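You operate a simulated robot arm through the tools that you are given. There is no shell and no other tool. Be economical: measure what you need, move in short steps, check, and stop when the job is done.

You are at the controls of a simulated robot arm. One attempt, no reset.

JOB
Rub the clamped base board smooth and lay it in the stock drawer.
Fine: 80 grit pad on the rough patch, pad back, then lift the clamp; shut the drawer. Where these are worked on the way, their far stop is far enough and under half their travel is too little: stock drawer. What is to be rubbed or washed off counts as gone when no trace of it is left.

The check looks at the end state, three seconds after you hand in, the way a careful person would. Anything else that was tipped, shoved, dropped, spilled or broken makes it a failure.

ROBOT AND FRAMES
A 7-joint arm with a two-finger parallel gripper on a trunk, on a base that drives. Base frame: it is fixed to the floor where the robot stands at the start and does not move with it; the origin is under the middle of the robot, x ahead of it, y to its left, z up; the surface under the hand at the start is at about z = 860. Units: mm, rad, N and s.
With the tool pointing down near the work surface it reaches from about 100 to 700 mm from the robot's upright axis, wherever it stands. Its first joint turns from -2.897 to 2.897 rad. Places, roughly: base board [500, -1250, 1000]; clamp with the green knob [800, -1400, 900]; stock drawer [500, -100, 700]; tray of the stock drawer [600, -100, 700]. Payload 3.91 kg.
The TCP is the grasp point between the finger pads, 30 mm short of the fingertips. In the tool frame z runs along the fingers and y along their closing line. Largest opening 110 mm; finger width 20, thickness 10; the body of the gripper, 48 by 112 mm, starts 55 mm behind the TCP.
Orientation is that of the tool frame in the base frame, as a unit quaternion [x, y, z, w]. With the fingers straight down and closing along the base's y, the tool's x points along the base's -x, its y along +y and its z along -z.

CONTROLS
- The arm moves only by the tool jog_arm. Its argument "plan" is text: rows parted by semicolons, each of 7 numbers parted by spaces: the shift along the tool's x, y, z in mm, then the turn, a rotation vector about the tool's x, y, z in rad, then the opening, from 0 (shut) to 1 (fully open). In form: x y z wx wy wz claw; .... A call has 1 to 12 rows; each row is the pose to reach, as a shift and turn from the pose commanded when the call began, along the tool's axes at that moment. Each row takes 0.2 s and may step no farther than 50 mm and 0.15 rad from the row before; otherwise, or with a gripper value out of range, the whole call is refused. Where a pose cannot be reached the arm comes as near as it can. A force on the tool above 40 N (or 10 N above the force at the start of the call, whichever is more), or a blocked arm, ends the call early, and 0.2 s more pass. Each finger travels about 153 mm/s and halts on what it meets, pressing with about 44 N; the grip force reading is that of the motor and also rises with nothing between the fingers. The clock runs only during rows and for 0.2 s after the last one: add rows that repeat a pose to give the fingers time. The reply holds the time, the measured pose of the TCP, the force on the tool along the base axes, the opening and the grip force, in the units named above and with some noise, with the torque about the TCP (base axes, N m) and any sound that the robot's microphone picked up.
- Cameras (640 x 400 px; columns grow to the right, rows downward): "scene" is now at [5.3, 120.7, 1272.2]; the picture's right is [-0.32, -0.95, 0.00], its down [-0.57, 0.19, -0.80] and it looks along [0.76, -0.25, -0.60] (base axes); focal length 222 px, centre (320, 200). "wrist" rides on the gripper at [77, 7, -115] in the tool frame; the picture's right is [-0.09, 1.00, 0.00], its down [-0.80, -0.07, -0.59] and it looks along [-0.59, -0.05, 0.80] (tool axes); focal length 270 px, centre (320, 200). There is no depth. A picture from a camera that has moved, and an enlarged one, comes with that camera's place and axes in the base frame and with its lens.
- snapshot(camera): a new picture of that camera. The clock stands still meanwhile.
- raise_lower(by): slides the trunk up (or, below 0, down) by that many mm; the arm and the scene camera ride with it, the base frame stays. It gives what a move gives, with no picture.
- roll_base(legs): drives the robot by 1 to 6 legs, each [ahead, turn to the left] in mm and rad, along the robot's own axes; the way and the turn of a leg run together, so that a leg with both is an arc; at most 1500 mm and 3.142 rad a leg. The arm and the cameras ride along, it lands a little off, and it stops where it bumps. It gives what a move gives.
- pan_tilt(pan, tilt): turns the head with the scene camera to pan (to the left, within 2.705 rad either way) and tilt (down, from -0.506 to 1.204), counted from straight ahead of the robot. It gives what a move gives.
- inspect(camera, box): a new picture of the part [left, top, right, bottom] of that camera's present view, enlarged. The clock stands still meanwhile.
- finish_job(): hands the job in; it is judged then, once.

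Go step by step. Nothing tells you exact positions but the pictures and the camera data: compare them with the known pose of the tool, close in by small moves and look again before you grip or let go. The budget is 120 turns and 90 pictures, counting those below and the enlarged ones. Unless the task says otherwise, let go and move clear before handing in, and close with one line.

The tools are called after ">>>" as name(argument=value, ...) on one line, values as JSON. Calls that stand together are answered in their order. jog_arm: Moves the arm, as the interface text tells. Its arguments: {"type":"object","properties":{"plan":{"type":"string"}},"required":["plan"]} The other tools are called the same way: raise_lower (by) slides the trunk up or down; roll_base (legs) drives the base; pan_tilt (pan, tilt) turns the head that bears the scene camera; snapshot (camera) takes a picture; inspect (camera, box) takes an enlarged picture of a part of a camera's view; finish_job () hands the job in.

At the start:

```text
time_s: 0.0
tool_pos: [399.6, -102.1, 1152.6]
ee_rot: [0.0, 1.0, 0.0, 0.002]
ft_force: [-1.2, 0.0, -0.5]
moment: [0.03, 0.0, 0.01]
grip_width: 110.3
grasp_force: 0.1
trunk travel left (down, up): [-240.0, 370.0]
robot x, y, heading: [-2.3, -1.9, -0.002]
head pan, tilt: [-0.323, 0.646]
```

scene: 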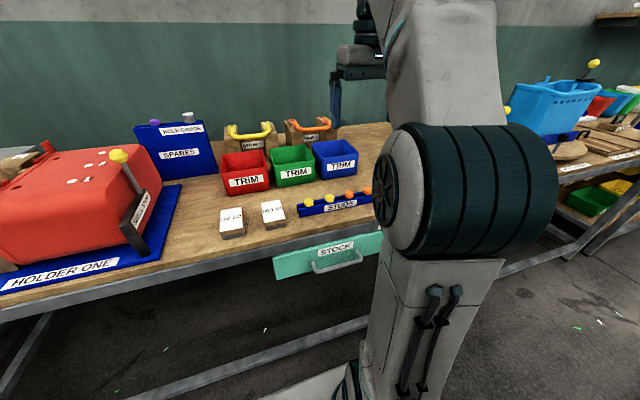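
wrist: 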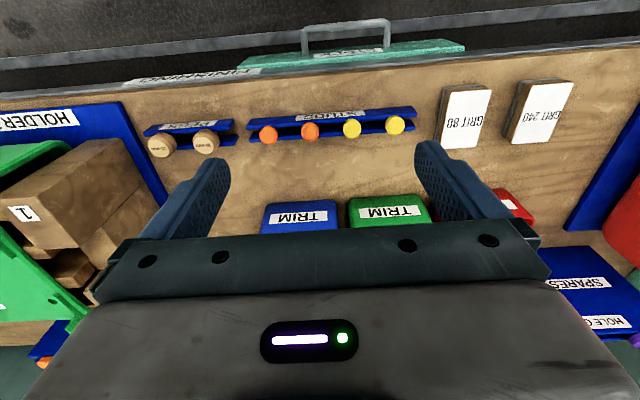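

I see the bench with two grit pads (80 and 240), bins and the green stock drawer; the base board and clamp are on the far right. I'll look right first.

>>> pan_tilt(pan=-1.2, tilt=0.5)

>>> snapshot(camera="scene")

>>> inspect(camera="wrist", box=[400, 40, 640, 190])

```text
time_s: 1.2
tool_pos: [399.4, -103.2, 1152.3]
ee_rot: [0.0, 1.0, 0.0, 0.003]
ft_force: [0.2, -0.3, -0.2]
moment: [0.02, 0.0, 0.02]
grip_width: 110.0
grasp_force: 0.0
trunk travel left (down, up): [-240.0, 370.0]
robot x, y, heading: [1.9, -4.7, 0.001]
head pan, tilt: [-1.201, 0.499]
```

```text
87 pictures are left
camera scene: at [-44.2, 63.4, 1285.3], right [-0.93, -0.36, 0.0], down [-0.17, 0.45, -0.88], along [0.32, -0.82, -0.48], focal length 222 px, centre (320, 200)
```

scene: 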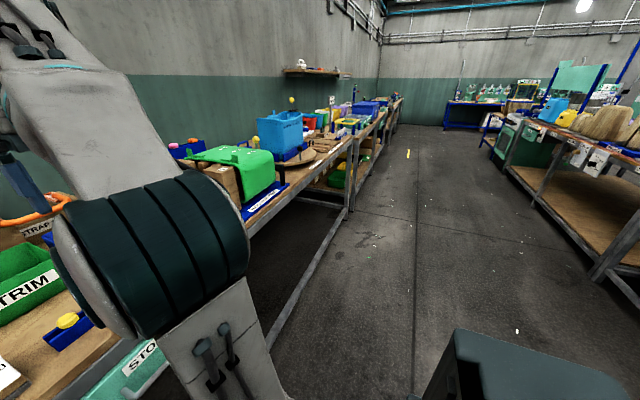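

```text
2.67 times, centred on (520, 115) of wrist
camera zoom: at [321.9, -95.1, 1266.5], right [0.09, 1.0, 0.0], down [0.8, -0.07, 0.6], along [0.6, -0.05, -0.8], focal length 721 px, centre (-213, 427)
```

zoom: 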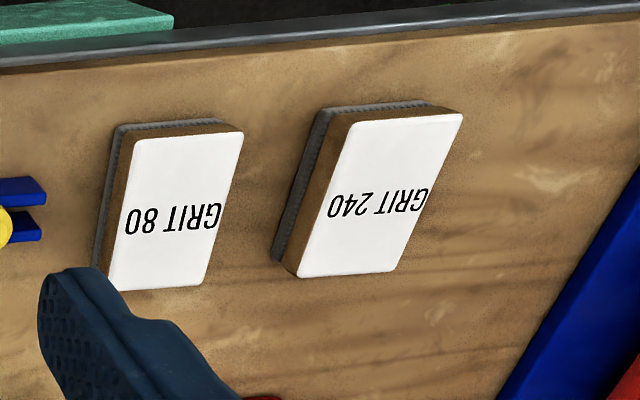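

The 80-grit pad is at about (476, 95), lying left of the hand. I'll move above it and look at its yaw.

>>> jog_arm(plan="-15 40 15 0 0 0 1; -30 80 40 0 0 0 1; -45 120 60 0 0 0 1; -60 160 85 0 0 0 1; -75 198 100 0 0 0 1; -75 198 100 0 0 0 1")

>>> snapshot(camera="wrist")

```text
time_s: 2.6
tool_pos: [474.7, 96.1, 1051.1]
ee_rot: [0.001, 1.0, -0.001, 0.003]
ft_force: [0.4, -0.2, -0.1]
moment: [-0.01, 0.0, 0.0]
grip_width: 110.1
grasp_force: 0.1
trunk travel left (down, up): [-240.0, 370.0]
robot x, y, heading: [-2.3, -6.1, -0.001]
head pan, tilt: [-1.201, 0.499]
```

```text
85 pictures are left
camera wrist: at [396.9, 103.9, 1165.8], right [0.09, 1.0, 0.0], down [0.8, -0.07, 0.6], along [0.6, -0.06, -0.8], focal length 270 px, centre (320, 200)
```

wrist: 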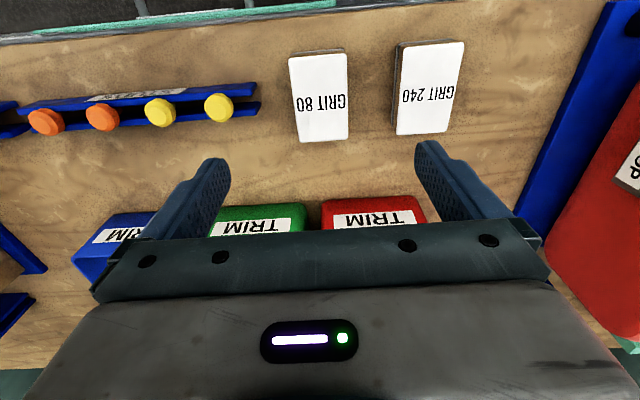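

Pad is square to axes, about 51 x 83 mm, centre (479, 96), top near z 895. I descend with a narrower opening and look before gripping.

>>> jog_arm(plan="-2 0 45 0 0 0 0.7; -4 0 90 0 0 0 0.7; -4 0 120 0 0 0 0.7; -4 0 140 0 0 0 0.7; -4 0 150 0 0 0 0.7; -4 0 150 0 0 0 0.7")

>>> snapshot(camera="wrist")

```text
time_s: 4.0
tool_pos: [478.6, 97.0, 900.0]
ee_rot: [0.0, 1.0, -0.002, 0.003]
ft_force: [0.5, 0.6, 0.0]
moment: [0.03, 0.0, -0.01]
grip_width: 77.1
grasp_force: 0.0
trunk travel left (down, up): [-240.0, 370.0]
robot x, y, heading: [3.8, -3.9, -0.003]
head pan, tilt: [-1.201, 0.499]
```

```text
84 pictures are left
camera wrist: at [401.7, 104.4, 1015.9], right [0.09, 1.0, 0.0], down [0.8, -0.07, 0.6], along [0.6, -0.05, -0.8], focal length 270 px, centre (320, 200)
```

wrist: 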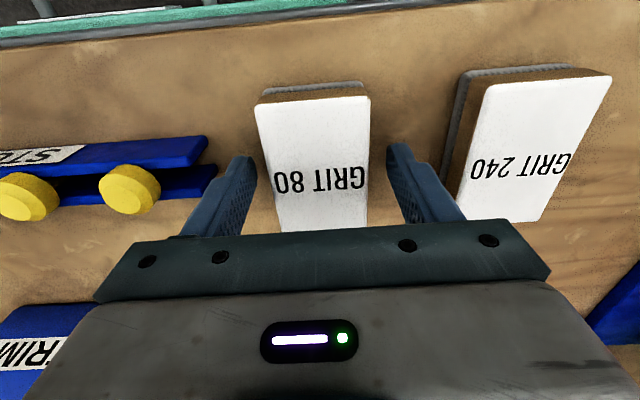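

Well centred; gripping and lifting.

>>> jog_arm(plan="0 0 0 0 0 0 0.3; 0 0 0 0 0 0 0.3; 0 0 0 0 0 0 0.3; 0 0 -20 0 0 0 0.3; 0 0 -60 0 0 0 0.3; 0 0 -100 0 0 0 0.3; 0 0 -140 0 0 0 0.3;0 0 -180 0 0 0 0.3; 40 0 -210 0 0 0 0.3; 80 0 -230 0 0 0 0.3; 120 0 -250 0 0 0 0.3")

>>> snapshot(camera="wrist")

```text
time_s: 6.4
tool_pos: [356.3, 94.4, 1151.1]
ee_rot: [0.0, 1.0, -0.002, 0.001]
ft_force: [0.0, -0.6, -0.3]
moment: [-0.02, 0.02, -0.04]
grip_width: 53.3
grasp_force: 44.3
trunk travel left (down, up): [-240.0, 370.0]
robot x, y, heading: [-1.5, -5.3, 0.0]
head pan, tilt: [-1.201, 0.499]
```

```text
83 pictures are left
camera wrist: at [279.5, 103.0, 1265.5], right [0.09, 1.0, 0.0], down [0.8, -0.07, 0.6], along [0.6, -0.05, -0.8], focal length 270 px, centre (320, 200)
```

wrist: 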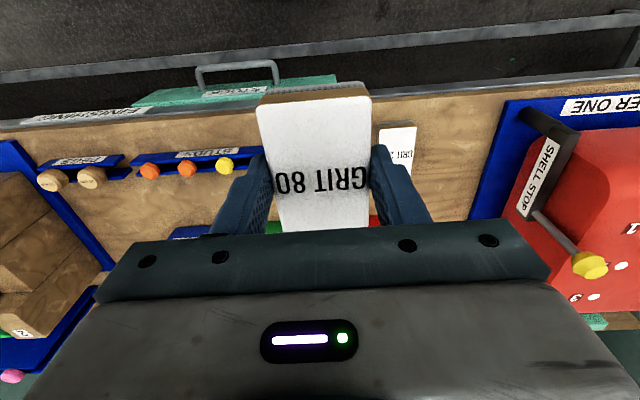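

The pad is held. I'll turn right, drive along the bench, and turn back to face the clamped board.

>>> roll_base(legs=[[0, -1.571], [1250, 0]])

>>> pan_tilt(pan=1.1, tilt=0.6)

>>> snapshot(camera="scene")

```text
time_s: 16.6
tool_pos: [95.3, -1618.8, 1150.9]
ee_rot: [0.707, 0.707, -0.003, 0.001]
ft_force: [-0.4, 0.1, 0.6]
moment: [0.01, 0.0, 0.0]
grip_width: 53.5
grasp_force: 44.2
trunk travel left (down, up): [-240.0, 370.0]
robot x, y, heading: [-5.0, -1259.2, -1.572]
head pan, tilt: [-1.201, 0.499]
```

```text
time_s: 18.7
tool_pos: [97.6, -1617.6, 1151.2]
ee_rot: [0.706, 0.708, -0.003, 0.001]
ft_force: [0.6, 0.6, -0.9]
moment: [-0.01, -0.01, -0.05]
grip_width: 53.4
grasp_force: 43.8
trunk travel left (down, up): [-240.0, 370.0]
robot x, y, heading: [-3.8, -1257.0, -1.565]
head pan, tilt: [1.1, 0.6]
```

```text
82 pictures are left
camera scene: at [225.6, -1223.5, 1276.2], right [-0.45, -0.89, 0.0], down [-0.5, 0.26, -0.83], along [0.74, -0.37, -0.56], focal length 222 px, centre (320, 200)
```

scene: 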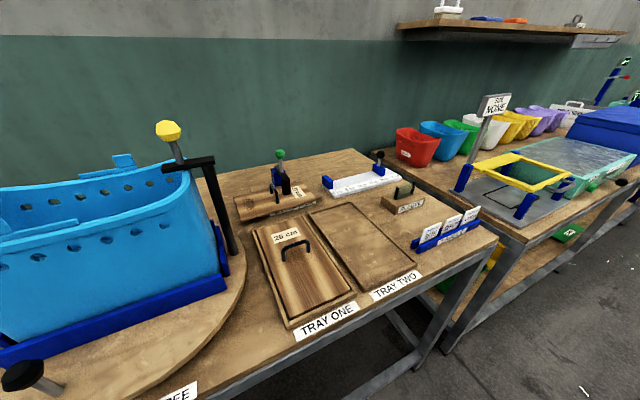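

I see a green-knobbed clamp holding a small wooden board behind Tray One/Two. Zooming in.

>>> inspect(camera="scene", box=[220, 140, 420, 265])

>>> inspect(camera="scene", box=[240, 190, 480, 340])

```text
3.20 times, centred on (320, 202) of scene
camera zoom: at [225.6, -1223.5, 1276.2], right [-0.45, -0.89, 0.0], down [-0.5, 0.26, -0.83], along [0.74, -0.37, -0.56], focal length 712 px, centre (320, 192)
```

zoom: 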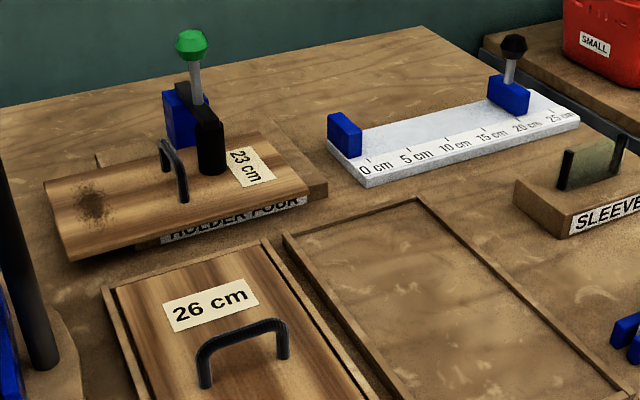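

```text
2.67 times, centred on (360, 265) of scene
camera zoom: at [225.6, -1223.5, 1276.2], right [-0.45, -0.89, 0.0], down [-0.5, 0.26, -0.83], along [0.74, -0.37, -0.56], focal length 593 px, centre (213, 27)
```

zoom: 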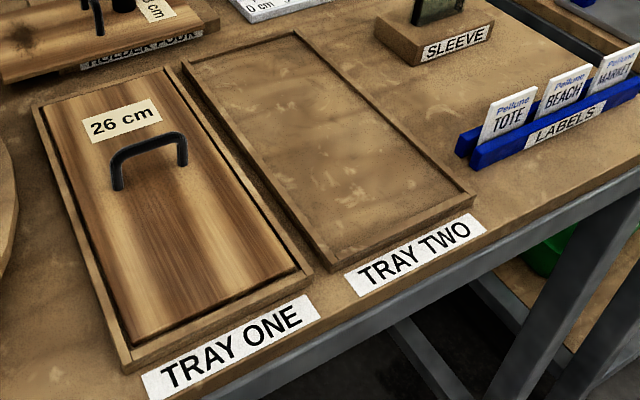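

The rough patch is near (794, -1278), on the left end of the 23 cm board; a tall post sits near (593, -1200), so I'll stand further right. I'll move the hand to the centreline, drive on a bit, turn to the bench and edge in.

>>> jog_arm(plan="0 -45 0 0 0 0 0.3; 0 -90 0 0 0 0 0.3; 0 -130 -20 0 0 0 0.3; 0 -130 -20 0 0 0 0.3")

>>> roll_base(legs=[[140, 0], [0, 1.571], [100, 0]])

>>> pan_tilt(pan=-0.1, tilt=0.7)

>>> snapshot(camera="scene")

>>> snapshot(camera="wrist")

```text
time_s: 19.7
tool_pos: [-32.2, -1617.7, 1156.6]
ee_rot: [0.707, 0.707, -0.003, 0.002]
ft_force: [0.0, -1.0, -1.3]
moment: [0.0, 0.02, 0.01]
grip_width: 53.6
grasp_force: 43.9
out of reach, approached as far as the arm can: row 3, 4
trunk travel left (down, up): [-240.0, 370.0]
robot x, y, heading: [-1.6, -1260.0, -1.572]
head pan, tilt: [1.1, 0.6]
```

```text
time_s: 25.5
tool_pos: [454.6, -1446.6, 1156.9]
ee_rot: [0.014, 1.0, -0.001, 0.004]
ft_force: [-0.8, -0.4, -1.2]
moment: [0.03, 0.01, -0.03]
grip_width: 53.9
grasp_force: 43.7
trunk travel left (down, up): [-240.0, 370.0]
robot x, y, heading: [97.4, -1403.3, -0.029]
head pan, tilt: [1.1, 0.6]
```

```text
time_s: 26.9
tool_pos: [454.5, -1446.6, 1156.1]
ee_rot: [0.016, 1.0, -0.001, 0.004]
ft_force: [-0.9, -0.2, -0.8]
moment: [0.03, -0.02, 0.05]
grip_width: 53.9
grasp_force: 44.0
trunk travel left (down, up): [-240.0, 370.0]
robot x, y, heading: [97.9, -1404.6, -0.03]
head pan, tilt: [-0.099, 0.7]
```

```text
79 pictures are left
camera scene: at [109.5, -1263.0, 1267.6], right [-0.13, -0.99, 0.0], down [-0.64, 0.08, -0.76], along [0.76, -0.1, -0.64], focal length 222 px, centre (320, 200)
```

scene: 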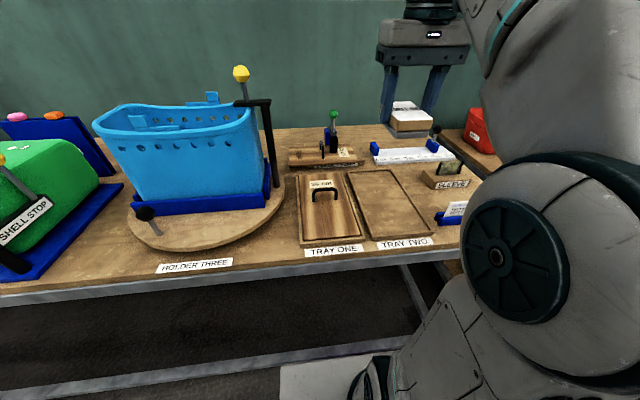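

```text
78 pictures are left
camera wrist: at [376.6, -1436.1, 1270.9], right [0.12, 0.99, 0.0], down [0.79, -0.09, 0.6], along [0.6, -0.07, -0.8], focal length 270 px, centre (320, 200)
```

wrist: 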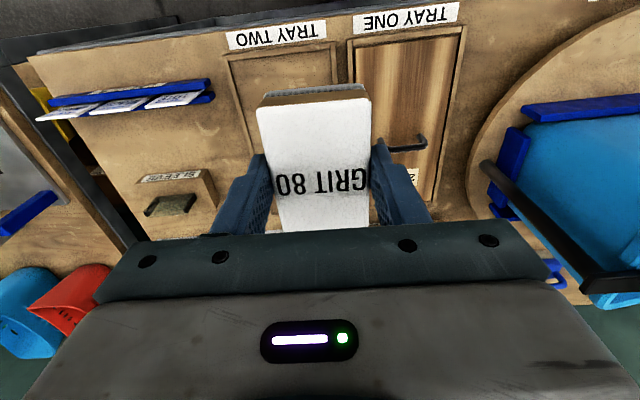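

The robot is at x≈98. I check the clearance of the base against the bench's lower bar.

>>> inspect(camera="scene", box=[200, 280, 440, 400])

>>> inspect(camera="scene", box=[270, 95, 470, 220])

```text
2.67 times, centred on (320, 340) of scene
camera zoom: at [109.5, -1263.0, 1267.6], right [-0.13, -0.99, 0.0], down [-0.64, 0.08, -0.76], along [0.76, -0.1, -0.64], focal length 593 px, centre (320, -173)
```

zoom: 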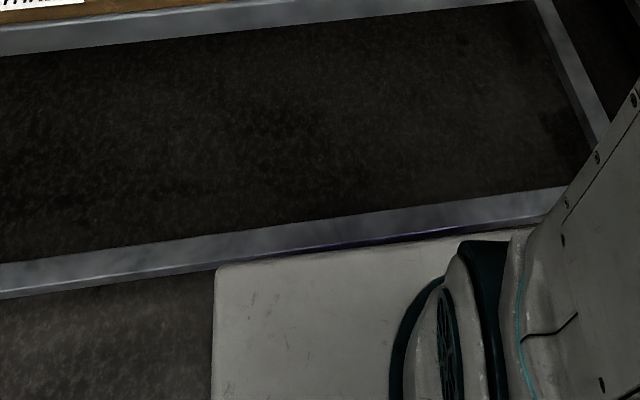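

```text
3.20 times, centred on (370, 158) of scene
camera zoom: at [109.5, -1263.0, 1267.6], right [-0.13, -0.99, 0.0], down [-0.64, 0.08, -0.76], along [0.76, -0.1, -0.64], focal length 712 px, centre (160, 336)
```

zoom: 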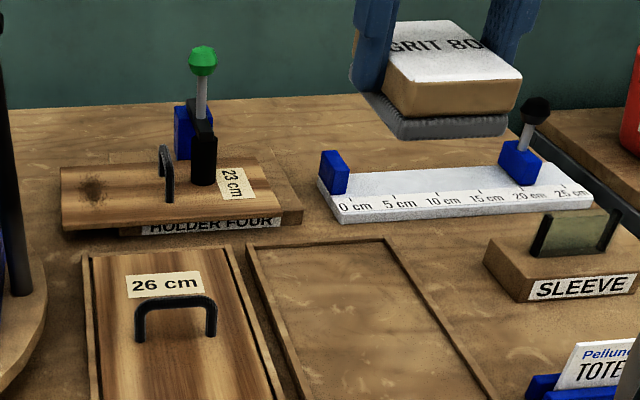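

Patch triangulates to about (786, -1278, 905), at the reach limit from here; I'll edge in another 60 mm.

>>> roll_base(legs=[[60, 0.03]])

>>> inspect(camera="scene", box=[200, 280, 440, 400])

```text
time_s: 28.0
tool_pos: [504.4, -1439.7, 1155.8]
ee_rot: [0.004, 1.0, -0.002, 0.001]
ft_force: [0.7, 0.2, 0.1]
moment: [0.03, -0.01, -0.01]
grip_width: 53.7
grasp_force: 44.7
trunk travel left (down, up): [-240.0, 370.0]
robot x, y, heading: [143.1, -1402.7, -0.009]
head pan, tilt: [-0.099, 0.7]
stopped in leg 1: the robot was blocked; the commanded pose is now the measured one
```

```text
2.67 times, centred on (320, 340) of scene
camera zoom: at [153.6, -1263.0, 1267.6], right [-0.11, -0.99, 0.0], down [-0.64, 0.07, -0.76], along [0.76, -0.08, -0.64], focal length 593 px, centre (320, -173)
```

zoom: 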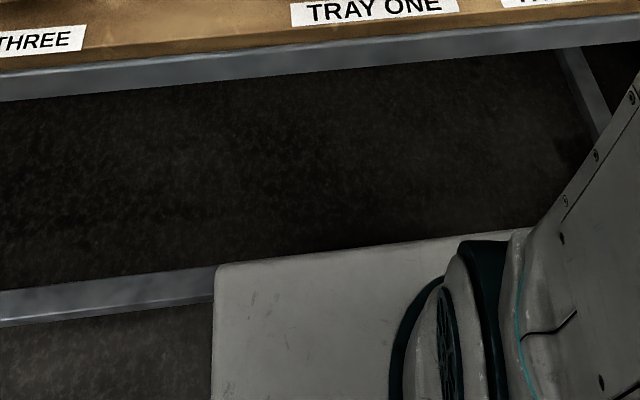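

Base touches at x=143, which is enough. Now I move the pad over to the patch, high, and look.

>>> jog_arm(plan="-40 23 0 0 0 0 0.3; -80 46 0 0 0 0 0.3; -120 69 0 0 0 0 0.3; -160 92 0 0 0 0 0.3; -200 115 0 0 0 0 0.3; -240 138 0 0 0 0 0.3; -275 160 0 0 0 0 0.3; -275 160 40 0 0 0 0.3; -275 160 80 0 0 0 0.3; -275 160 110 0 0 0 0.3; -275 160 110 0 0 0 0.3")

>>> snapshot(camera="wrist")

>>> snapshot(camera="scene")

```text
time_s: 30.4
tool_pos: [764.6, -1286.4, 1042.4]
ee_rot: [0.003, 1.0, -0.001, 0.003]
ft_force: [0.3, -0.7, 0.4]
moment: [0.04, -0.02, 0.0]
grip_width: 53.6
grasp_force: 43.8
out of reach, approached as far as the arm can: row 2, 3, 4, 5, 6, 7, 8, 9, 10, 11
trunk travel left (down, up): [-240.0, 370.0]
robot x, y, heading: [141.5, -1406.3, -0.014]
head pan, tilt: [-0.099, 0.7]
```

```text
74 pictures are left
camera wrist: at [686.7, -1277.7, 1157.6], right [0.1, 1.0, 0.0], down [0.8, -0.08, 0.6], along [0.6, -0.06, -0.8], focal length 270 px, centre (320, 200)
```

wrist: 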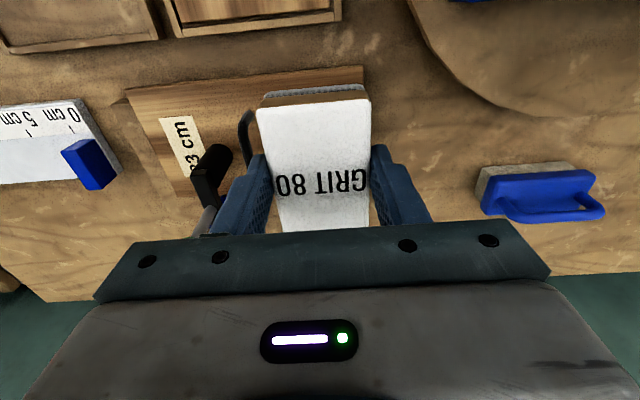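

```text
73 pictures are left
camera scene: at [153.2, -1263.1, 1267.6], right [-0.11, -0.99, 0.0], down [-0.64, 0.07, -0.77], along [0.76, -0.08, -0.64], focal length 222 px, centre (320, 200)
```

scene: 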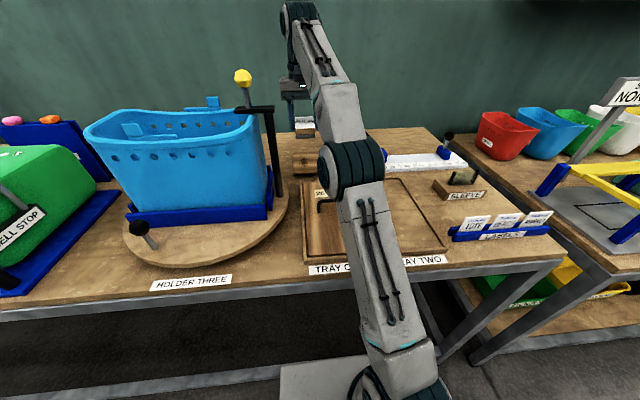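

At this height the arm reaches only x≈765. I'll raise the trunk and then lower the hand with the arm, which gives more reach.

>>> raise_lower(by=150)

>>> jog_arm(plan="-5 5 40 0 0 0 0.3; -10 8 80 0 0 0 0.3; -15 8 120 0 0 0 0.3; -20 8 150 0 0 0 0.3; -22 8 180 0 0 0 0.3; -22 8 180 0 0 0 0.3")

>>> snapshot(camera="wrist")

>>> inspect(camera="scene", box=[240, 100, 400, 200])

```text
time_s: 32.1
tool_pos: [763.9, -1286.1, 1192.7]
ee_rot: [0.003, 1.0, 0.0, 0.003]
ft_force: [-0.7, -0.6, -0.4]
moment: [0.0, 0.02, 0.0]
grip_width: 53.5
grasp_force: 44.3
trunk travel left (down, up): [-390.0, 220.0]
robot x, y, heading: [141.6, -1407.4, -0.009]
head pan, tilt: [-0.099, 0.7]
```

```text
time_s: 33.5
tool_pos: [787.7, -1278.5, 1012.5]
ee_rot: [0.004, 1.0, 0.0, 0.004]
ft_force: [0.7, -0.9, -0.3]
moment: [-0.01, 0.02, -0.01]
grip_width: 53.6
grasp_force: 44.2
trunk travel left (down, up): [-390.0, 220.0]
robot x, y, heading: [143.5, -1399.5, -0.005]
head pan, tilt: [-0.099, 0.7]
```

```text
72 pictures are left
camera wrist: at [710.2, -1270.5, 1127.0], right [0.1, 1.0, 0.0], down [0.8, -0.08, 0.6], along [0.6, -0.06, -0.8], focal length 270 px, centre (320, 200)
```

wrist: 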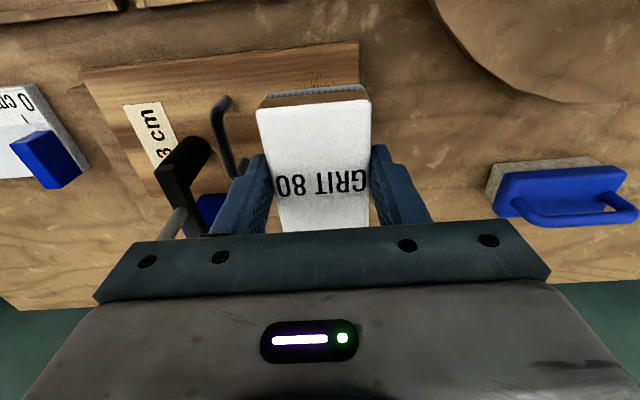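

```text
4.00 times, centred on (320, 150) of scene
camera zoom: at [153.7, -1262.9, 1417.6], right [-0.11, -0.99, 0.0], down [-0.64, 0.07, -0.76], along [0.76, -0.08, -0.64], focal length 890 px, centre (320, 400)
```

zoom: 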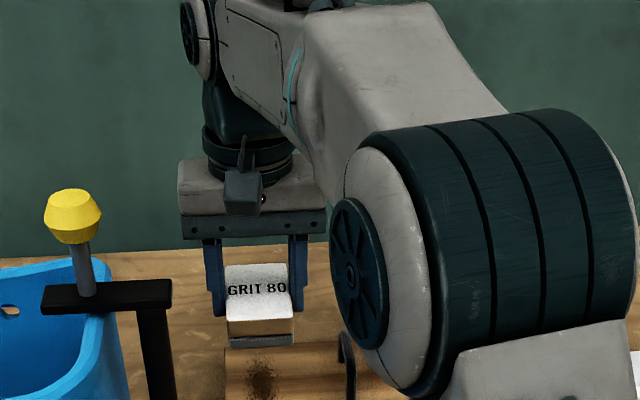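

The hand is now over the patch. I descend toward contact in small steps at the end.

>>> jog_arm(plan="0 0 30 0 0 0 0.3; 0 0 50 0 0 0 0.3; 0 0 56 0 0 0 0.3; 0 0 60 0 0 0 0.3; 0 0 60 0 0 0 0.3")

>>> snapshot(camera="wrist")

>>> inspect(camera="scene", box=[260, 140, 380, 215])

```text
time_s: 34.8
tool_pos: [787.3, -1278.3, 953.5]
ee_rot: [0.004, 1.0, 0.0, 0.003]
ft_force: [0.5, 0.6, -1.7]
moment: [-0.01, 0.02, 0.03]
grip_width: 53.5
grasp_force: 43.9
trunk travel left (down, up): [-390.0, 220.0]
robot x, y, heading: [143.9, -1405.3, -0.006]
head pan, tilt: [-0.099, 0.7]
```

```text
70 pictures are left
camera wrist: at [709.9, -1270.4, 1067.8], right [0.1, 1.0, 0.0], down [0.8, -0.08, 0.6], along [0.6, -0.06, -0.8], focal length 270 px, centre (320, 200)
```

wrist: 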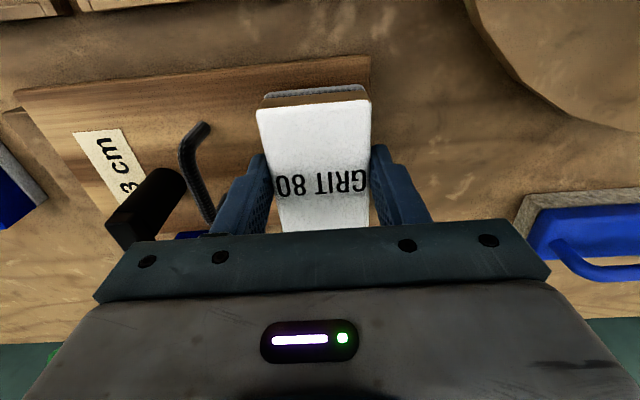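

```text
5.33 times, centred on (320, 178) of scene
camera zoom: at [153.6, -1262.9, 1417.6], right [-0.11, -0.99, 0.0], down [-0.64, 0.07, -0.76], along [0.76, -0.08, -0.64], focal length 1186 px, centre (320, 320)
```

zoom: 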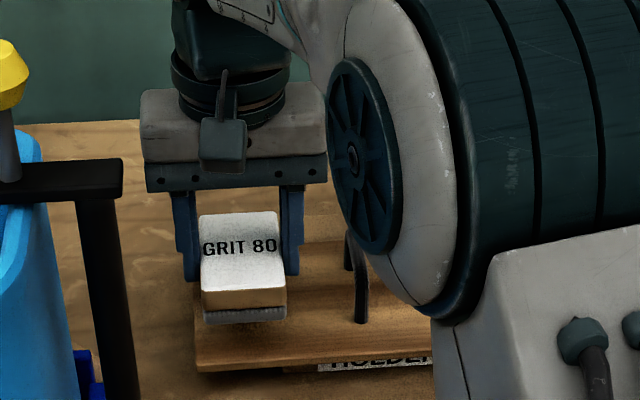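

Close to contact and well over the patch. Descending gently for contact.

>>> jog_arm(plan="0 0 3 0 0 0 0.3; 0 0 5 0 0 0 0.3; 0 0 7 0 0 0 0.3; 0 0 9 0 0 0 0.3; 0 0 11 0 0 0 0.3")

```text
time_s: 36.0
tool_pos: [789.1, -1278.8, 942.2]
ee_rot: [0.003, 1.0, 0.0, 0.003]
ft_force: [-0.4, 0.7, 0.6]
moment: [0.0, -0.01, 0.02]
grip_width: 53.9
grasp_force: 44.1
trunk travel left (down, up): [-390.0, 220.0]
robot x, y, heading: [146.6, -1405.4, -0.007]
head pan, tilt: [-0.099, 0.7]
```

>>> jog_arm(plan="0 0 2 0 0 0 0.3; 0 0 4 0 0 0 0.3; 0 0 5 0 0 0 0.3; 0 0 6 0 0 0 0.3; 0 0 7 0 0 0 0.3;0 0 8 0 0 0 0.3")

>>> snapshot(camera="wrist")

```text
time_s: 37.4
tool_pos: [786.7, -1278.7, 934.1]
ee_rot: [0.003, 1.0, 0.0, 0.004]
ft_force: [0.9, -0.1, 0.0]
moment: [-0.02, -0.01, 0.0]
grip_width: 53.8
grasp_force: 44.3
trunk travel left (down, up): [-390.0, 220.0]
robot x, y, heading: [143.2, -1405.8, -0.009]
head pan, tilt: [-0.099, 0.7]
```

```text
68 pictures are left
camera wrist: at [710.2, -1270.4, 1048.4], right [0.1, 1.0, 0.0], down [0.8, -0.08, 0.6], along [0.6, -0.06, -0.8], focal length 270 px, centre (320, 200)
```

wrist: 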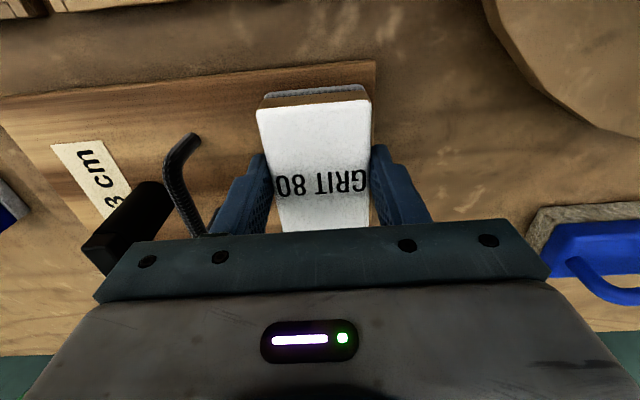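

>>> jog_arm(plan="0 0 1 0 0 0 0.3; 0 0 2 0 0 0 0.3; 0 0 3 0 0 0 0.3; 0 0 4 0 0 0 0.3; 0 0 5 0 0 0 0.3;0 0 6 0 0 0 0.3;0 0 7 0 0 0 0.3;0 0 8 0 0 0 0.3")

```text
time_s: 39.1
tool_pos: [789.0, -1278.6, 928.3]
ee_rot: [0.004, 1.0, -0.001, 0.005]
ft_force: [-1.2, -0.3, 13.9]
moment: [0.03, 0.54, 0.01]
grip_width: 53.6
grasp_force: 43.9
trunk travel left (down, up): [-390.0, 220.0]
robot x, y, heading: [144.4, -1403.0, -0.001]
head pan, tilt: [-0.099, 0.7]
```

Contact at about 14 N. Now rubbing strokes over the patch.

>>> jog_arm(plan="15 0 0 0 0 0 0.3; 28 0 0 0 0 0 0.3; 15 10 0 0 0 0 0.3; 0 10 0 0 0 0 0.3; -18 10 0 0 0 0 0.3; -18 -10 0 0 0 0 0.3; 0 -10 0 0 0 0 0.3; 15 -10 0 0 0 0 0.3; 28 -10 0 0 0 0 0.3; 28 0 0 0 0 0 0.3; 10 0 0 0 0 0 0.3; 0 0 0 0 0 0 0.3")

>>> jog_arm(plan="15 0 0 0 0 0 0.3; 28 0 0 0 0 0 0.3; 15 10 0 0 0 0 0.3; 0 10 0 0 0 0 0.3; -18 10 0 0 0 0 0.3; -18 -10 0 0 0 0 0.3; 0 -10 0 0 0 0 0.3; 15 -10 0 0 0 0 0.3; 28 -10 0 0 0 0 0.3; 28 0 0 0 0 0 0.3; 10 0 0 0 0 0 0.3; 0 0 0 0 0 0 0.3")

>>> jog_arm(plan="0 0 -30 0 0 0 0.3; 0 0 -70 0 0 0 0.3; 0 0 -100 0 0 0 0.3; 0 0 -100 0 0 0 0.3")

>>> snapshot(camera="wrist")

>>> inspect(camera="scene", box=[260, 140, 380, 215])

```text
time_s: 41.8
tool_pos: [785.1, -1278.0, 928.9]
ee_rot: [0.003, 1.0, 0.0, 0.004]
ft_force: [-8.6, 2.1, 23.5]
moment: [0.02, 0.39, -0.04]
grip_width: 53.9
grasp_force: 44.4
trunk travel left (down, up): [-390.0, 220.0]
robot x, y, heading: [143.9, -1404.3, -0.003]
head pan, tilt: [-0.099, 0.7]
```

```text
time_s: 44.4
tool_pos: [788.2, -1277.9, 927.6]
ee_rot: [0.004, 1.0, -0.001, 0.004]
ft_force: [-3.1, 1.7, 9.4]
moment: [0.1, 0.09, 0.01]
grip_width: 53.7
grasp_force: 44.0
trunk travel left (down, up): [-390.0, 220.0]
robot x, y, heading: [144.2, -1404.9, -0.004]
head pan, tilt: [-0.099, 0.7]
```

```text
time_s: 45.4
tool_pos: [788.3, -1279.3, 1027.3]
ee_rot: [0.003, 1.0, 0.0, 0.004]
ft_force: [0.3, -0.2, -0.8]
moment: [0.01, -0.01, -0.04]
grip_width: 53.5
grasp_force: 44.4
trunk travel left (down, up): [-390.0, 220.0]
robot x, y, heading: [144.9, -1403.6, -0.01]
head pan, tilt: [-0.099, 0.7]
```

```text
67 pictures are left
camera wrist: at [710.2, -1270.9, 1141.4], right [0.09, 1.0, 0.0], down [0.8, -0.08, 0.6], along [0.6, -0.06, -0.8], focal length 270 px, centre (320, 200)
```

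wrist: 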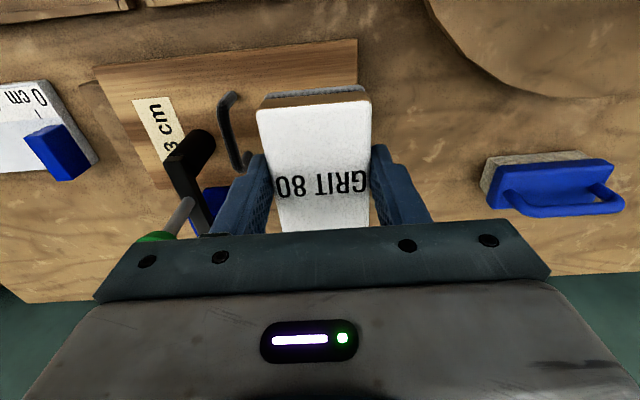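

```text
5.33 times, centred on (320, 178) of scene
camera zoom: at [153.5, -1263.0, 1417.6], right [-0.11, -0.99, 0.0], down [-0.64, 0.07, -0.76], along [0.76, -0.08, -0.64], focal length 1186 px, centre (320, 320)
```

zoom: 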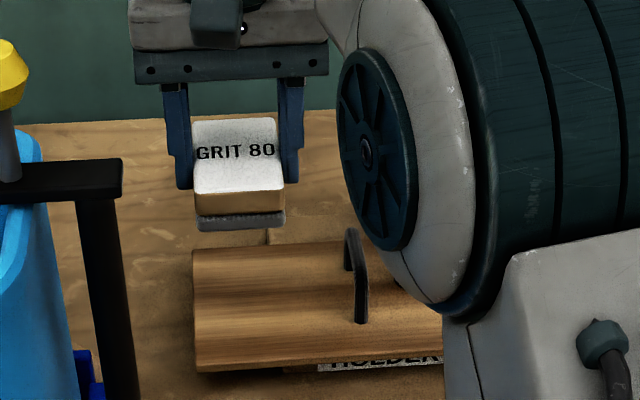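

The patch looks gone; I zoom in to check for traces.

>>> inspect(camera="scene", box=[290, 180, 345, 214])

```text
11.64 times, centred on (318, 197) of scene
camera zoom: at [153.5, -1263.0, 1417.6], right [-0.11, -0.99, 0.0], down [-0.64, 0.07, -0.76], along [0.76, -0.08, -0.64], focal length 2589 px, centre (349, 235)
```

zoom: 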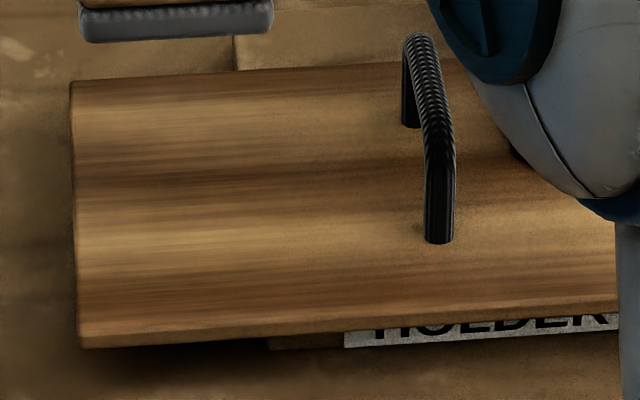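

Smooth. Now the pad goes back: retract the arm, back out, drive back to the start spot.

>>> jog_arm(plan="0 0 -45 0 0 0 0.3; 10 -5 -90 0 0 0 0.3; 45 -25 -110 0 0 0 0.3; 85 -50 -110 0 0 0 0.3; 125 -75 -110 0 0 0 0.3; 165 -100 -110 0 0 0 0.3; 205 -125 -110 0 0 0 0.3; 245 -150 -110 0 0 0 0.3; 285 -155 -110 0 0 0 0.3; 325 -155 -110 0 0 0 0.3; 365 -155 -110 0 0 0 0.3; 365 -155 -110 0 0 0 0.3")

>>> roll_base(legs=[[-145, 0], [0, 1.571], [1400, 0], [0, -1.571]])

>>> pan_tilt(pan=-0.3, tilt=0.7)

>>> snapshot(camera="scene")

>>> snapshot(camera="wrist")

```text
time_s: 48.0
tool_pos: [419.4, -1432.9, 1131.7]
ee_rot: [0.003, 1.0, -0.001, 0.003]
ft_force: [0.2, -0.3, -1.0]
moment: [0.0, -0.02, 0.0]
grip_width: 53.8
grasp_force: 44.0
trunk travel left (down, up): [-390.0, 220.0]
robot x, y, heading: [145.1, -1402.8, -0.01]
head pan, tilt: [-0.099, 0.7]
```

```text
time_s: 63.5
tool_pos: [309.9, -34.3, 1132.4]
ee_rot: [0.018, 1.0, -0.001, 0.004]
ft_force: [0.3, 0.8, 0.1]
moment: [-0.01, 0.01, 0.0]
grip_width: 53.7
grasp_force: 44.0
trunk travel left (down, up): [-390.0, 220.0]
robot x, y, heading: [36.7, 4.2, -0.036]
head pan, tilt: [-0.099, 0.7]
```

```text
time_s: 64.3
tool_pos: [311.2, -33.5, 1131.5]
ee_rot: [0.016, 1.0, -0.001, 0.003]
ft_force: [0.1, 0.1, 0.1]
moment: [-0.02, 0.0, 0.0]
grip_width: 53.4
grasp_force: 44.5
trunk travel left (down, up): [-390.0, 220.0]
robot x, y, heading: [32.0, 0.6, -0.037]
head pan, tilt: [-0.3, 0.7]
```

```text
64 pictures are left
camera scene: at [43.8, 126.7, 1417.6], right [-0.33, -0.94, 0.0], down [-0.61, 0.21, -0.76], along [0.72, -0.25, -0.64], focal length 222 px, centre (320, 200)
```

scene: 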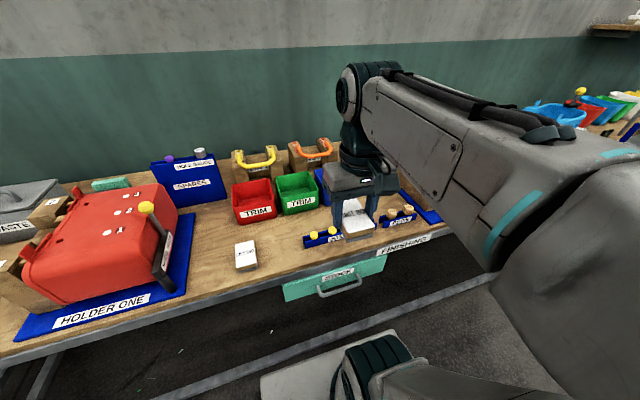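

```text
63 pictures are left
camera wrist: at [233.1, -22.7, 1245.3], right [0.12, 0.99, 0.0], down [0.79, -0.1, 0.6], along [0.6, -0.07, -0.8], focal length 270 px, centre (320, 200)
```

wrist: 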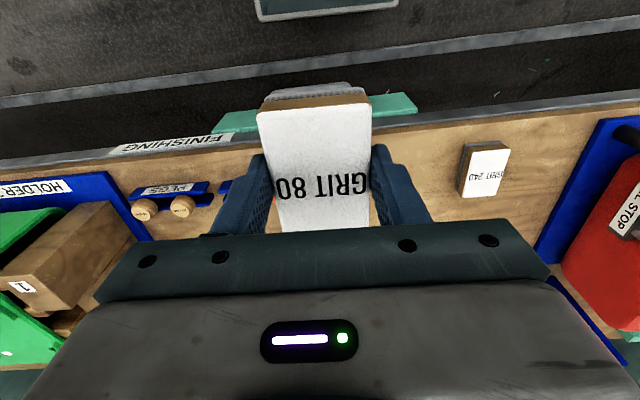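

Back near the start. I move over the pad's old spot (479, 97), squaring up the yaw, and stop above it to check.

>>> jog_arm(plan="-35 29 0 0 0 -0.01 0.3; -70 58 0 0 0 -0.02 0.3; -105 87 0 0 0 -0.036 0.3; -140 116 10 0 0 -0.036 0.3; -163 136 40 0 0 -0.036 0.3; -163 136 85 0 0 -0.036 0.3; -163 136 130 0 0 -0.036 0.3; -163 136 180 0 0 -0.036 0.3; -163 136 190 0 0 -0.036 0.3; -163 136 190 0 0 -0.036 0.3")

>>> snapshot(camera="wrist")

```text
time_s: 66.5
tool_pos: [478.4, 96.1, 942.5]
ee_rot: [-0.001, 1.0, -0.001, 0.003]
ft_force: [0.5, 0.0, -0.4]
moment: [0.02, 0.0, -0.06]
grip_width: 53.7
grasp_force: 44.3
trunk travel left (down, up): [-390.0, 220.0]
robot x, y, heading: [34.2, 2.5, -0.039]
head pan, tilt: [-0.3, 0.7]
```

```text
62 pictures are left
camera wrist: at [401.7, 104.0, 1058.1], right [0.09, 1.0, 0.0], down [0.8, -0.07, 0.6], along [0.6, -0.05, -0.8], focal length 270 px, centre (320, 200)
```

wrist: 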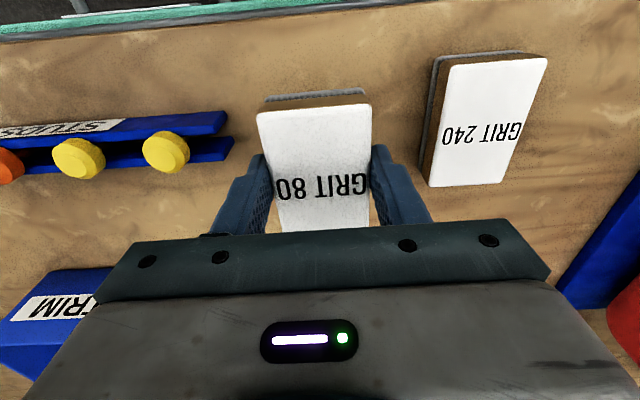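

Aligned with its neighbour as before. Lowering and releasing.

>>> jog_arm(plan="0 0 20 0 0 0 0.3; 0 0 34 0 0 0 0.3; 0 0 39 0 0 0 0.3; 0 0 41 0 0 0 0.3; 0 0 42.5 0 0 0 0.3; 0 0 42.5 0 0 0 0.3")

>>> jog_arm(plan="0 0 0 0 0 0 0.65; 0 0 0 0 0 0 0.65; 0 0 -15 0 0 0 0.65; 0 0 -50 0 0 0 0.65; 0 0 -90 0 0 0 0.65; 20 -10 -130 0 0 0 0.65; 40 -20 -170 0 0 0 0.65; 80 -40 -190 0 0 0 0.65; 120 -60 -190 0 0 0 0.65")

>>> snapshot(camera="wrist")

```text
time_s: 67.9
tool_pos: [480.4, 96.6, 899.6]
ee_rot: [-0.001, 1.0, -0.002, 0.003]
ft_force: [0.1, -1.3, 2.1]
moment: [0.03, -0.08, 0.03]
grip_width: 53.6
grasp_force: 44.5
trunk travel left (down, up): [-390.0, 220.0]
robot x, y, heading: [34.2, 1.1, -0.032]
head pan, tilt: [-0.3, 0.7]
```

```text
time_s: 69.9
tool_pos: [357.3, 37.6, 1088.4]
ee_rot: [-0.001, 1.0, -0.002, 0.003]
ft_force: [0.4, -0.4, -0.1]
moment: [-0.02, -0.01, -0.01]
grip_width: 71.4
grasp_force: 0.1
trunk travel left (down, up): [-390.0, 220.0]
robot x, y, heading: [34.0, 0.7, -0.036]
head pan, tilt: [-0.3, 0.7]
```

```text
61 pictures are left
camera wrist: at [280.1, 44.7, 1202.3], right [0.09, 1.0, 0.0], down [0.8, -0.07, 0.6], along [0.6, -0.05, -0.8], focal length 270 px, centre (320, 200)
```

wrist: 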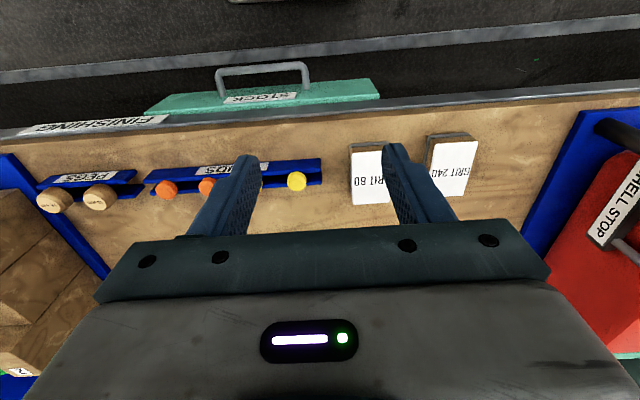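

Pad is back in place. Now the drawer: I zoom on its handle to measure the gap.

>>> inspect(camera="wrist", box=[120, 40, 400, 140])

>>> inspect(camera="scene", box=[260, 240, 420, 340])

```text
2.29 times, centred on (260, 90) of wrist
camera zoom: at [280.1, 44.7, 1202.3], right [0.09, 1.0, 0.0], down [0.8, -0.07, 0.6], along [0.6, -0.05, -0.8], focal length 618 px, centre (457, 451)
```

zoom: 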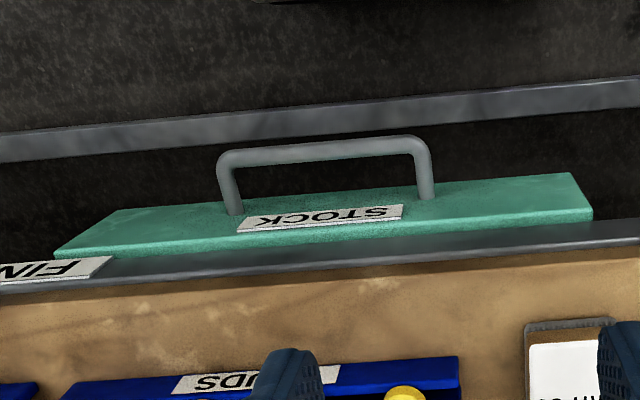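

```text
4.00 times, centred on (340, 290) of scene
camera zoom: at [43.3, 126.5, 1417.6], right [-0.33, -0.94, 0.0], down [-0.61, 0.21, -0.77], along [0.72, -0.25, -0.64], focal length 890 px, centre (240, -160)
```

zoom: 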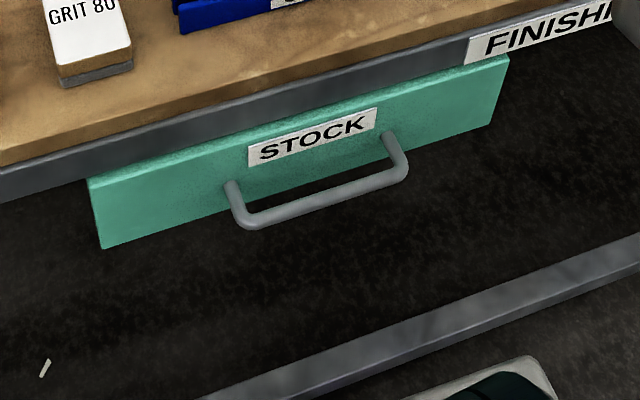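

Drawer front face is at x≈398, z 710–807, centred y≈-52, with the handle bar near (361, -52, 737). I back off, lower the trunk, and turn the hand to grip the bar from 45° above.

>>> roll_base(legs=[[-140, 0.036]])

>>> raise_lower(by=-200)

>>> jog_arm(plan="0 0 0 0 0 0.145 0.3; 0 0 0 0 0 0.29 0.3; 0 0 0 0 0 0.435 0.3; 0 0 0 0 0 0.58 0.3; 0 0 0 0 0 0.725 0.3; 0 0 0 0 0 0.87 0.3; 0 0 0 0 0 1.015 0.3; 0 0 0 0 0 1.16 0.3; 0 0 0 0 0 1.305 0.3; 0 0 0 0 0 1.45 0.3; 0 0 0 0 0 1.571 0.3; 0 0 0 0 0 1.571 0.3")

>>> jog_arm(plan="0 0 0 -0.14 0 0 0.3; 0 0 0 -0.28 0 0 0.3; 0 0 0 -0.42 0 0 0.3; 0 0 0 -0.56 0 0 0.3; 0 0 0 -0.7 0 0 0.3; 0 0 0 -0.785 0 0 0.3; 0 0 0 -0.785 0 0 0.3")

>>> snapshot(camera="scene")

>>> snapshot(camera="wrist")

```text
time_s: 71.2
tool_pos: [215.9, 50.8, 1087.0]
ee_rot: [-0.018, 1.0, -0.001, 0.004]
ft_force: [0.6, -0.5, 0.5]
moment: [0.01, -0.01, 0.01]
grip_width: 71.6
grasp_force: 0.0
trunk travel left (down, up): [-390.0, 220.0]
robot x, y, heading: [-104.6, 5.6, -0.002]
head pan, tilt: [-0.3, 0.7]
```

```text
time_s: 73.4
tool_pos: [216.7, 51.5, 888.6]
ee_rot: [-0.018, 1.0, -0.001, 0.003]
ft_force: [-0.5, -0.6, 0.3]
moment: [0.01, 0.0, -0.02]
grip_width: 71.5
grasp_force: 0.0
trunk travel left (down, up): [-190.0, 420.0]
robot x, y, heading: [-107.7, 2.1, -0.0]
head pan, tilt: [-0.3, 0.7]
```

```text
time_s: 76.0
tool_pos: [215.5, 50.5, 888.2]
ee_rot: [0.695, 0.719, 0.002, 0.004]
ft_force: [0.9, -0.3, -0.5]
moment: [-0.03, -0.02, -0.02]
grip_width: 33.0
grasp_force: 0.1
trunk travel left (down, up): [-190.0, 420.0]
robot x, y, heading: [-107.1, 5.1, 0.001]
head pan, tilt: [-0.3, 0.7]
```

```text
time_s: 76.8
tool_pos: [238.9, 43.0, 845.2]
ee_rot: [0.696, 0.707, 0.106, 0.069]
ft_force: [0.0, 0.4, 0.0]
moment: [0.02, 0.0, 0.0]
grip_width: 33.2
grasp_force: 0.0
trunk travel left (down, up): [-190.0, 420.0]
robot x, y, heading: [-107.3, -0.7, 0.004]
head pan, tilt: [-0.3, 0.7]
stopped in row 4: the arm was blocked; the commanded pose is now the measured one
```

```text
58 pictures are left
camera scene: at [-101.9, 129.3, 1220.0], right [-0.3, -0.96, 0.0], down [-0.62, 0.19, -0.77], along [0.73, -0.23, -0.64], focal length 222 px, centre (320, 200)
```

scene: 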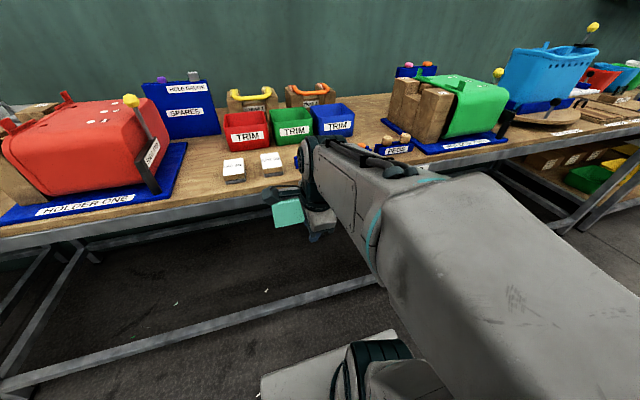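

```text
57 pictures are left
camera wrist: at [216.3, 114.1, 962.1], right [0.97, -0.08, 0.24], down [-0.2, -0.83, 0.52], along [0.16, -0.55, -0.82], focal length 270 px, centre (320, 200)
```

wrist: 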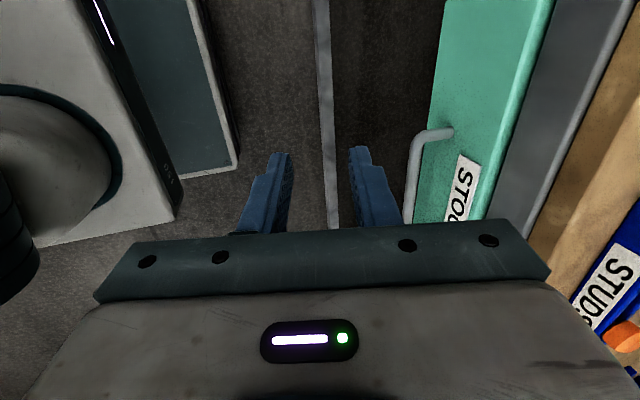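

The tilt hit a limit because the arm is folded up. I back off more, extend the arm, then tilt again.

>>> roll_base(legs=[[-130, 0]])

>>> jog_arm(plan="-22 40 4 0 0 0 0.3; -44 80 8 0 0 0 0.3; -66 120 12 0 0 0 0.3; -88 155 16 0 0 0 0.3; -98 178 20 0 0 0 0.3; -98 178 20 0 0 0 0.3; -98 178 20 -0.12 0 0 0.3; -98 178 20 -0.24 0 0 0.3; -98 178 20 -0.36 0 0 0.3; -98 178 20 -0.48 0 0 0.3; -98 178 20 -0.54 0 0 0.3; -98 178 20 -0.54 0 0 0.3")

>>> snapshot(camera="wrist")

>>> snapshot(camera="scene")

```text
time_s: 78.1
tool_pos: [112.3, 43.1, 843.1]
ee_rot: [0.696, 0.707, 0.106, 0.069]
ft_force: [0.9, 0.3, 0.9]
moment: [-0.01, 0.0, -0.01]
grip_width: 32.9
grasp_force: 0.0
trunk travel left (down, up): [-190.0, 420.0]
robot x, y, heading: [-233.1, 4.6, -0.001]
head pan, tilt: [-0.3, 0.7]
```

```text
time_s: 80.7
tool_pos: [292.7, -53.4, 862.6]
ee_rot: [0.652, 0.652, 0.292, 0.254]
ft_force: [-0.4, 0.2, 0.4]
moment: [-0.01, 0.01, 0.01]
grip_width: 33.0
grasp_force: 0.0
trunk travel left (down, up): [-190.0, 420.0]
robot x, y, heading: [-234.6, 2.7, 0.001]
head pan, tilt: [-0.3, 0.7]
```

```text
56 pictures are left
camera wrist: at [214.0, 18.3, 952.2], right [0.7, -0.11, 0.7], down [-0.46, -0.83, 0.33], along [0.55, -0.55, -0.63], focal length 270 px, centre (320, 200)
```

wrist: 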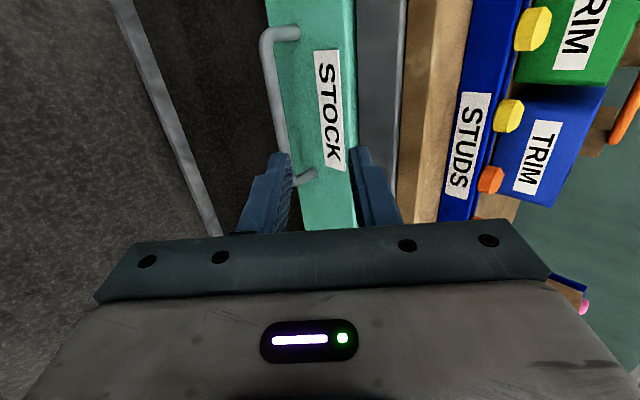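

```text
55 pictures are left
camera scene: at [-228.5, 129.4, 1217.6], right [-0.3, -0.95, 0.0], down [-0.61, 0.19, -0.76], along [0.73, -0.23, -0.64], focal length 222 px, centre (320, 200)
```

scene: 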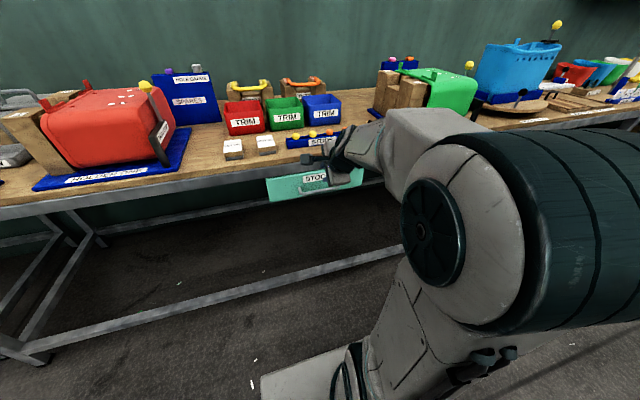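

The 45° tilt worked and the bar is confirmed near (361, -52, 739). I line up and approach partway.

>>> jog_arm(plan="-3 -25 10 0 0 0 0.3; -6 -40 30 0 0 0 0.3; -6 -40 60 0 0 0 0.3; -6 -40 85 0 0 0 0.3; -6 -40 85 0 0 0 0.3")

>>> snapshot(camera="wrist")

```text
time_s: 81.9
tool_pos: [324.8, -53.3, 773.7]
ee_rot: [0.653, 0.652, 0.29, 0.252]
ft_force: [0.5, 0.4, -0.3]
moment: [0.01, -0.02, 0.01]
grip_width: 33.2
grasp_force: 0.0
trunk travel left (down, up): [-190.0, 420.0]
robot x, y, heading: [-231.8, 4.8, 0.0]
head pan, tilt: [-0.3, 0.7]
```

```text
54 pictures are left
camera wrist: at [246.2, 18.7, 863.6], right [0.7, -0.11, 0.7], down [-0.46, -0.83, 0.33], along [0.55, -0.55, -0.63], focal length 270 px, centre (320, 200)
```

wrist: 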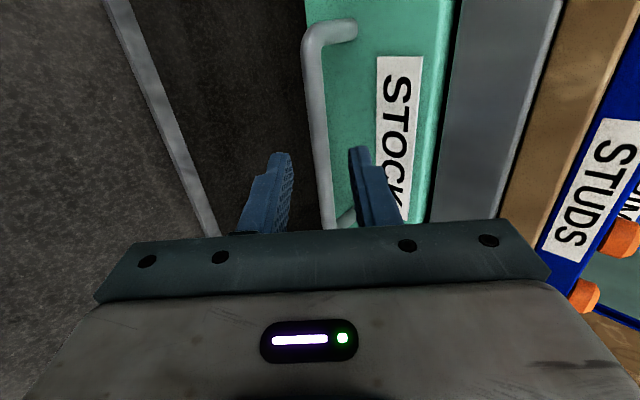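

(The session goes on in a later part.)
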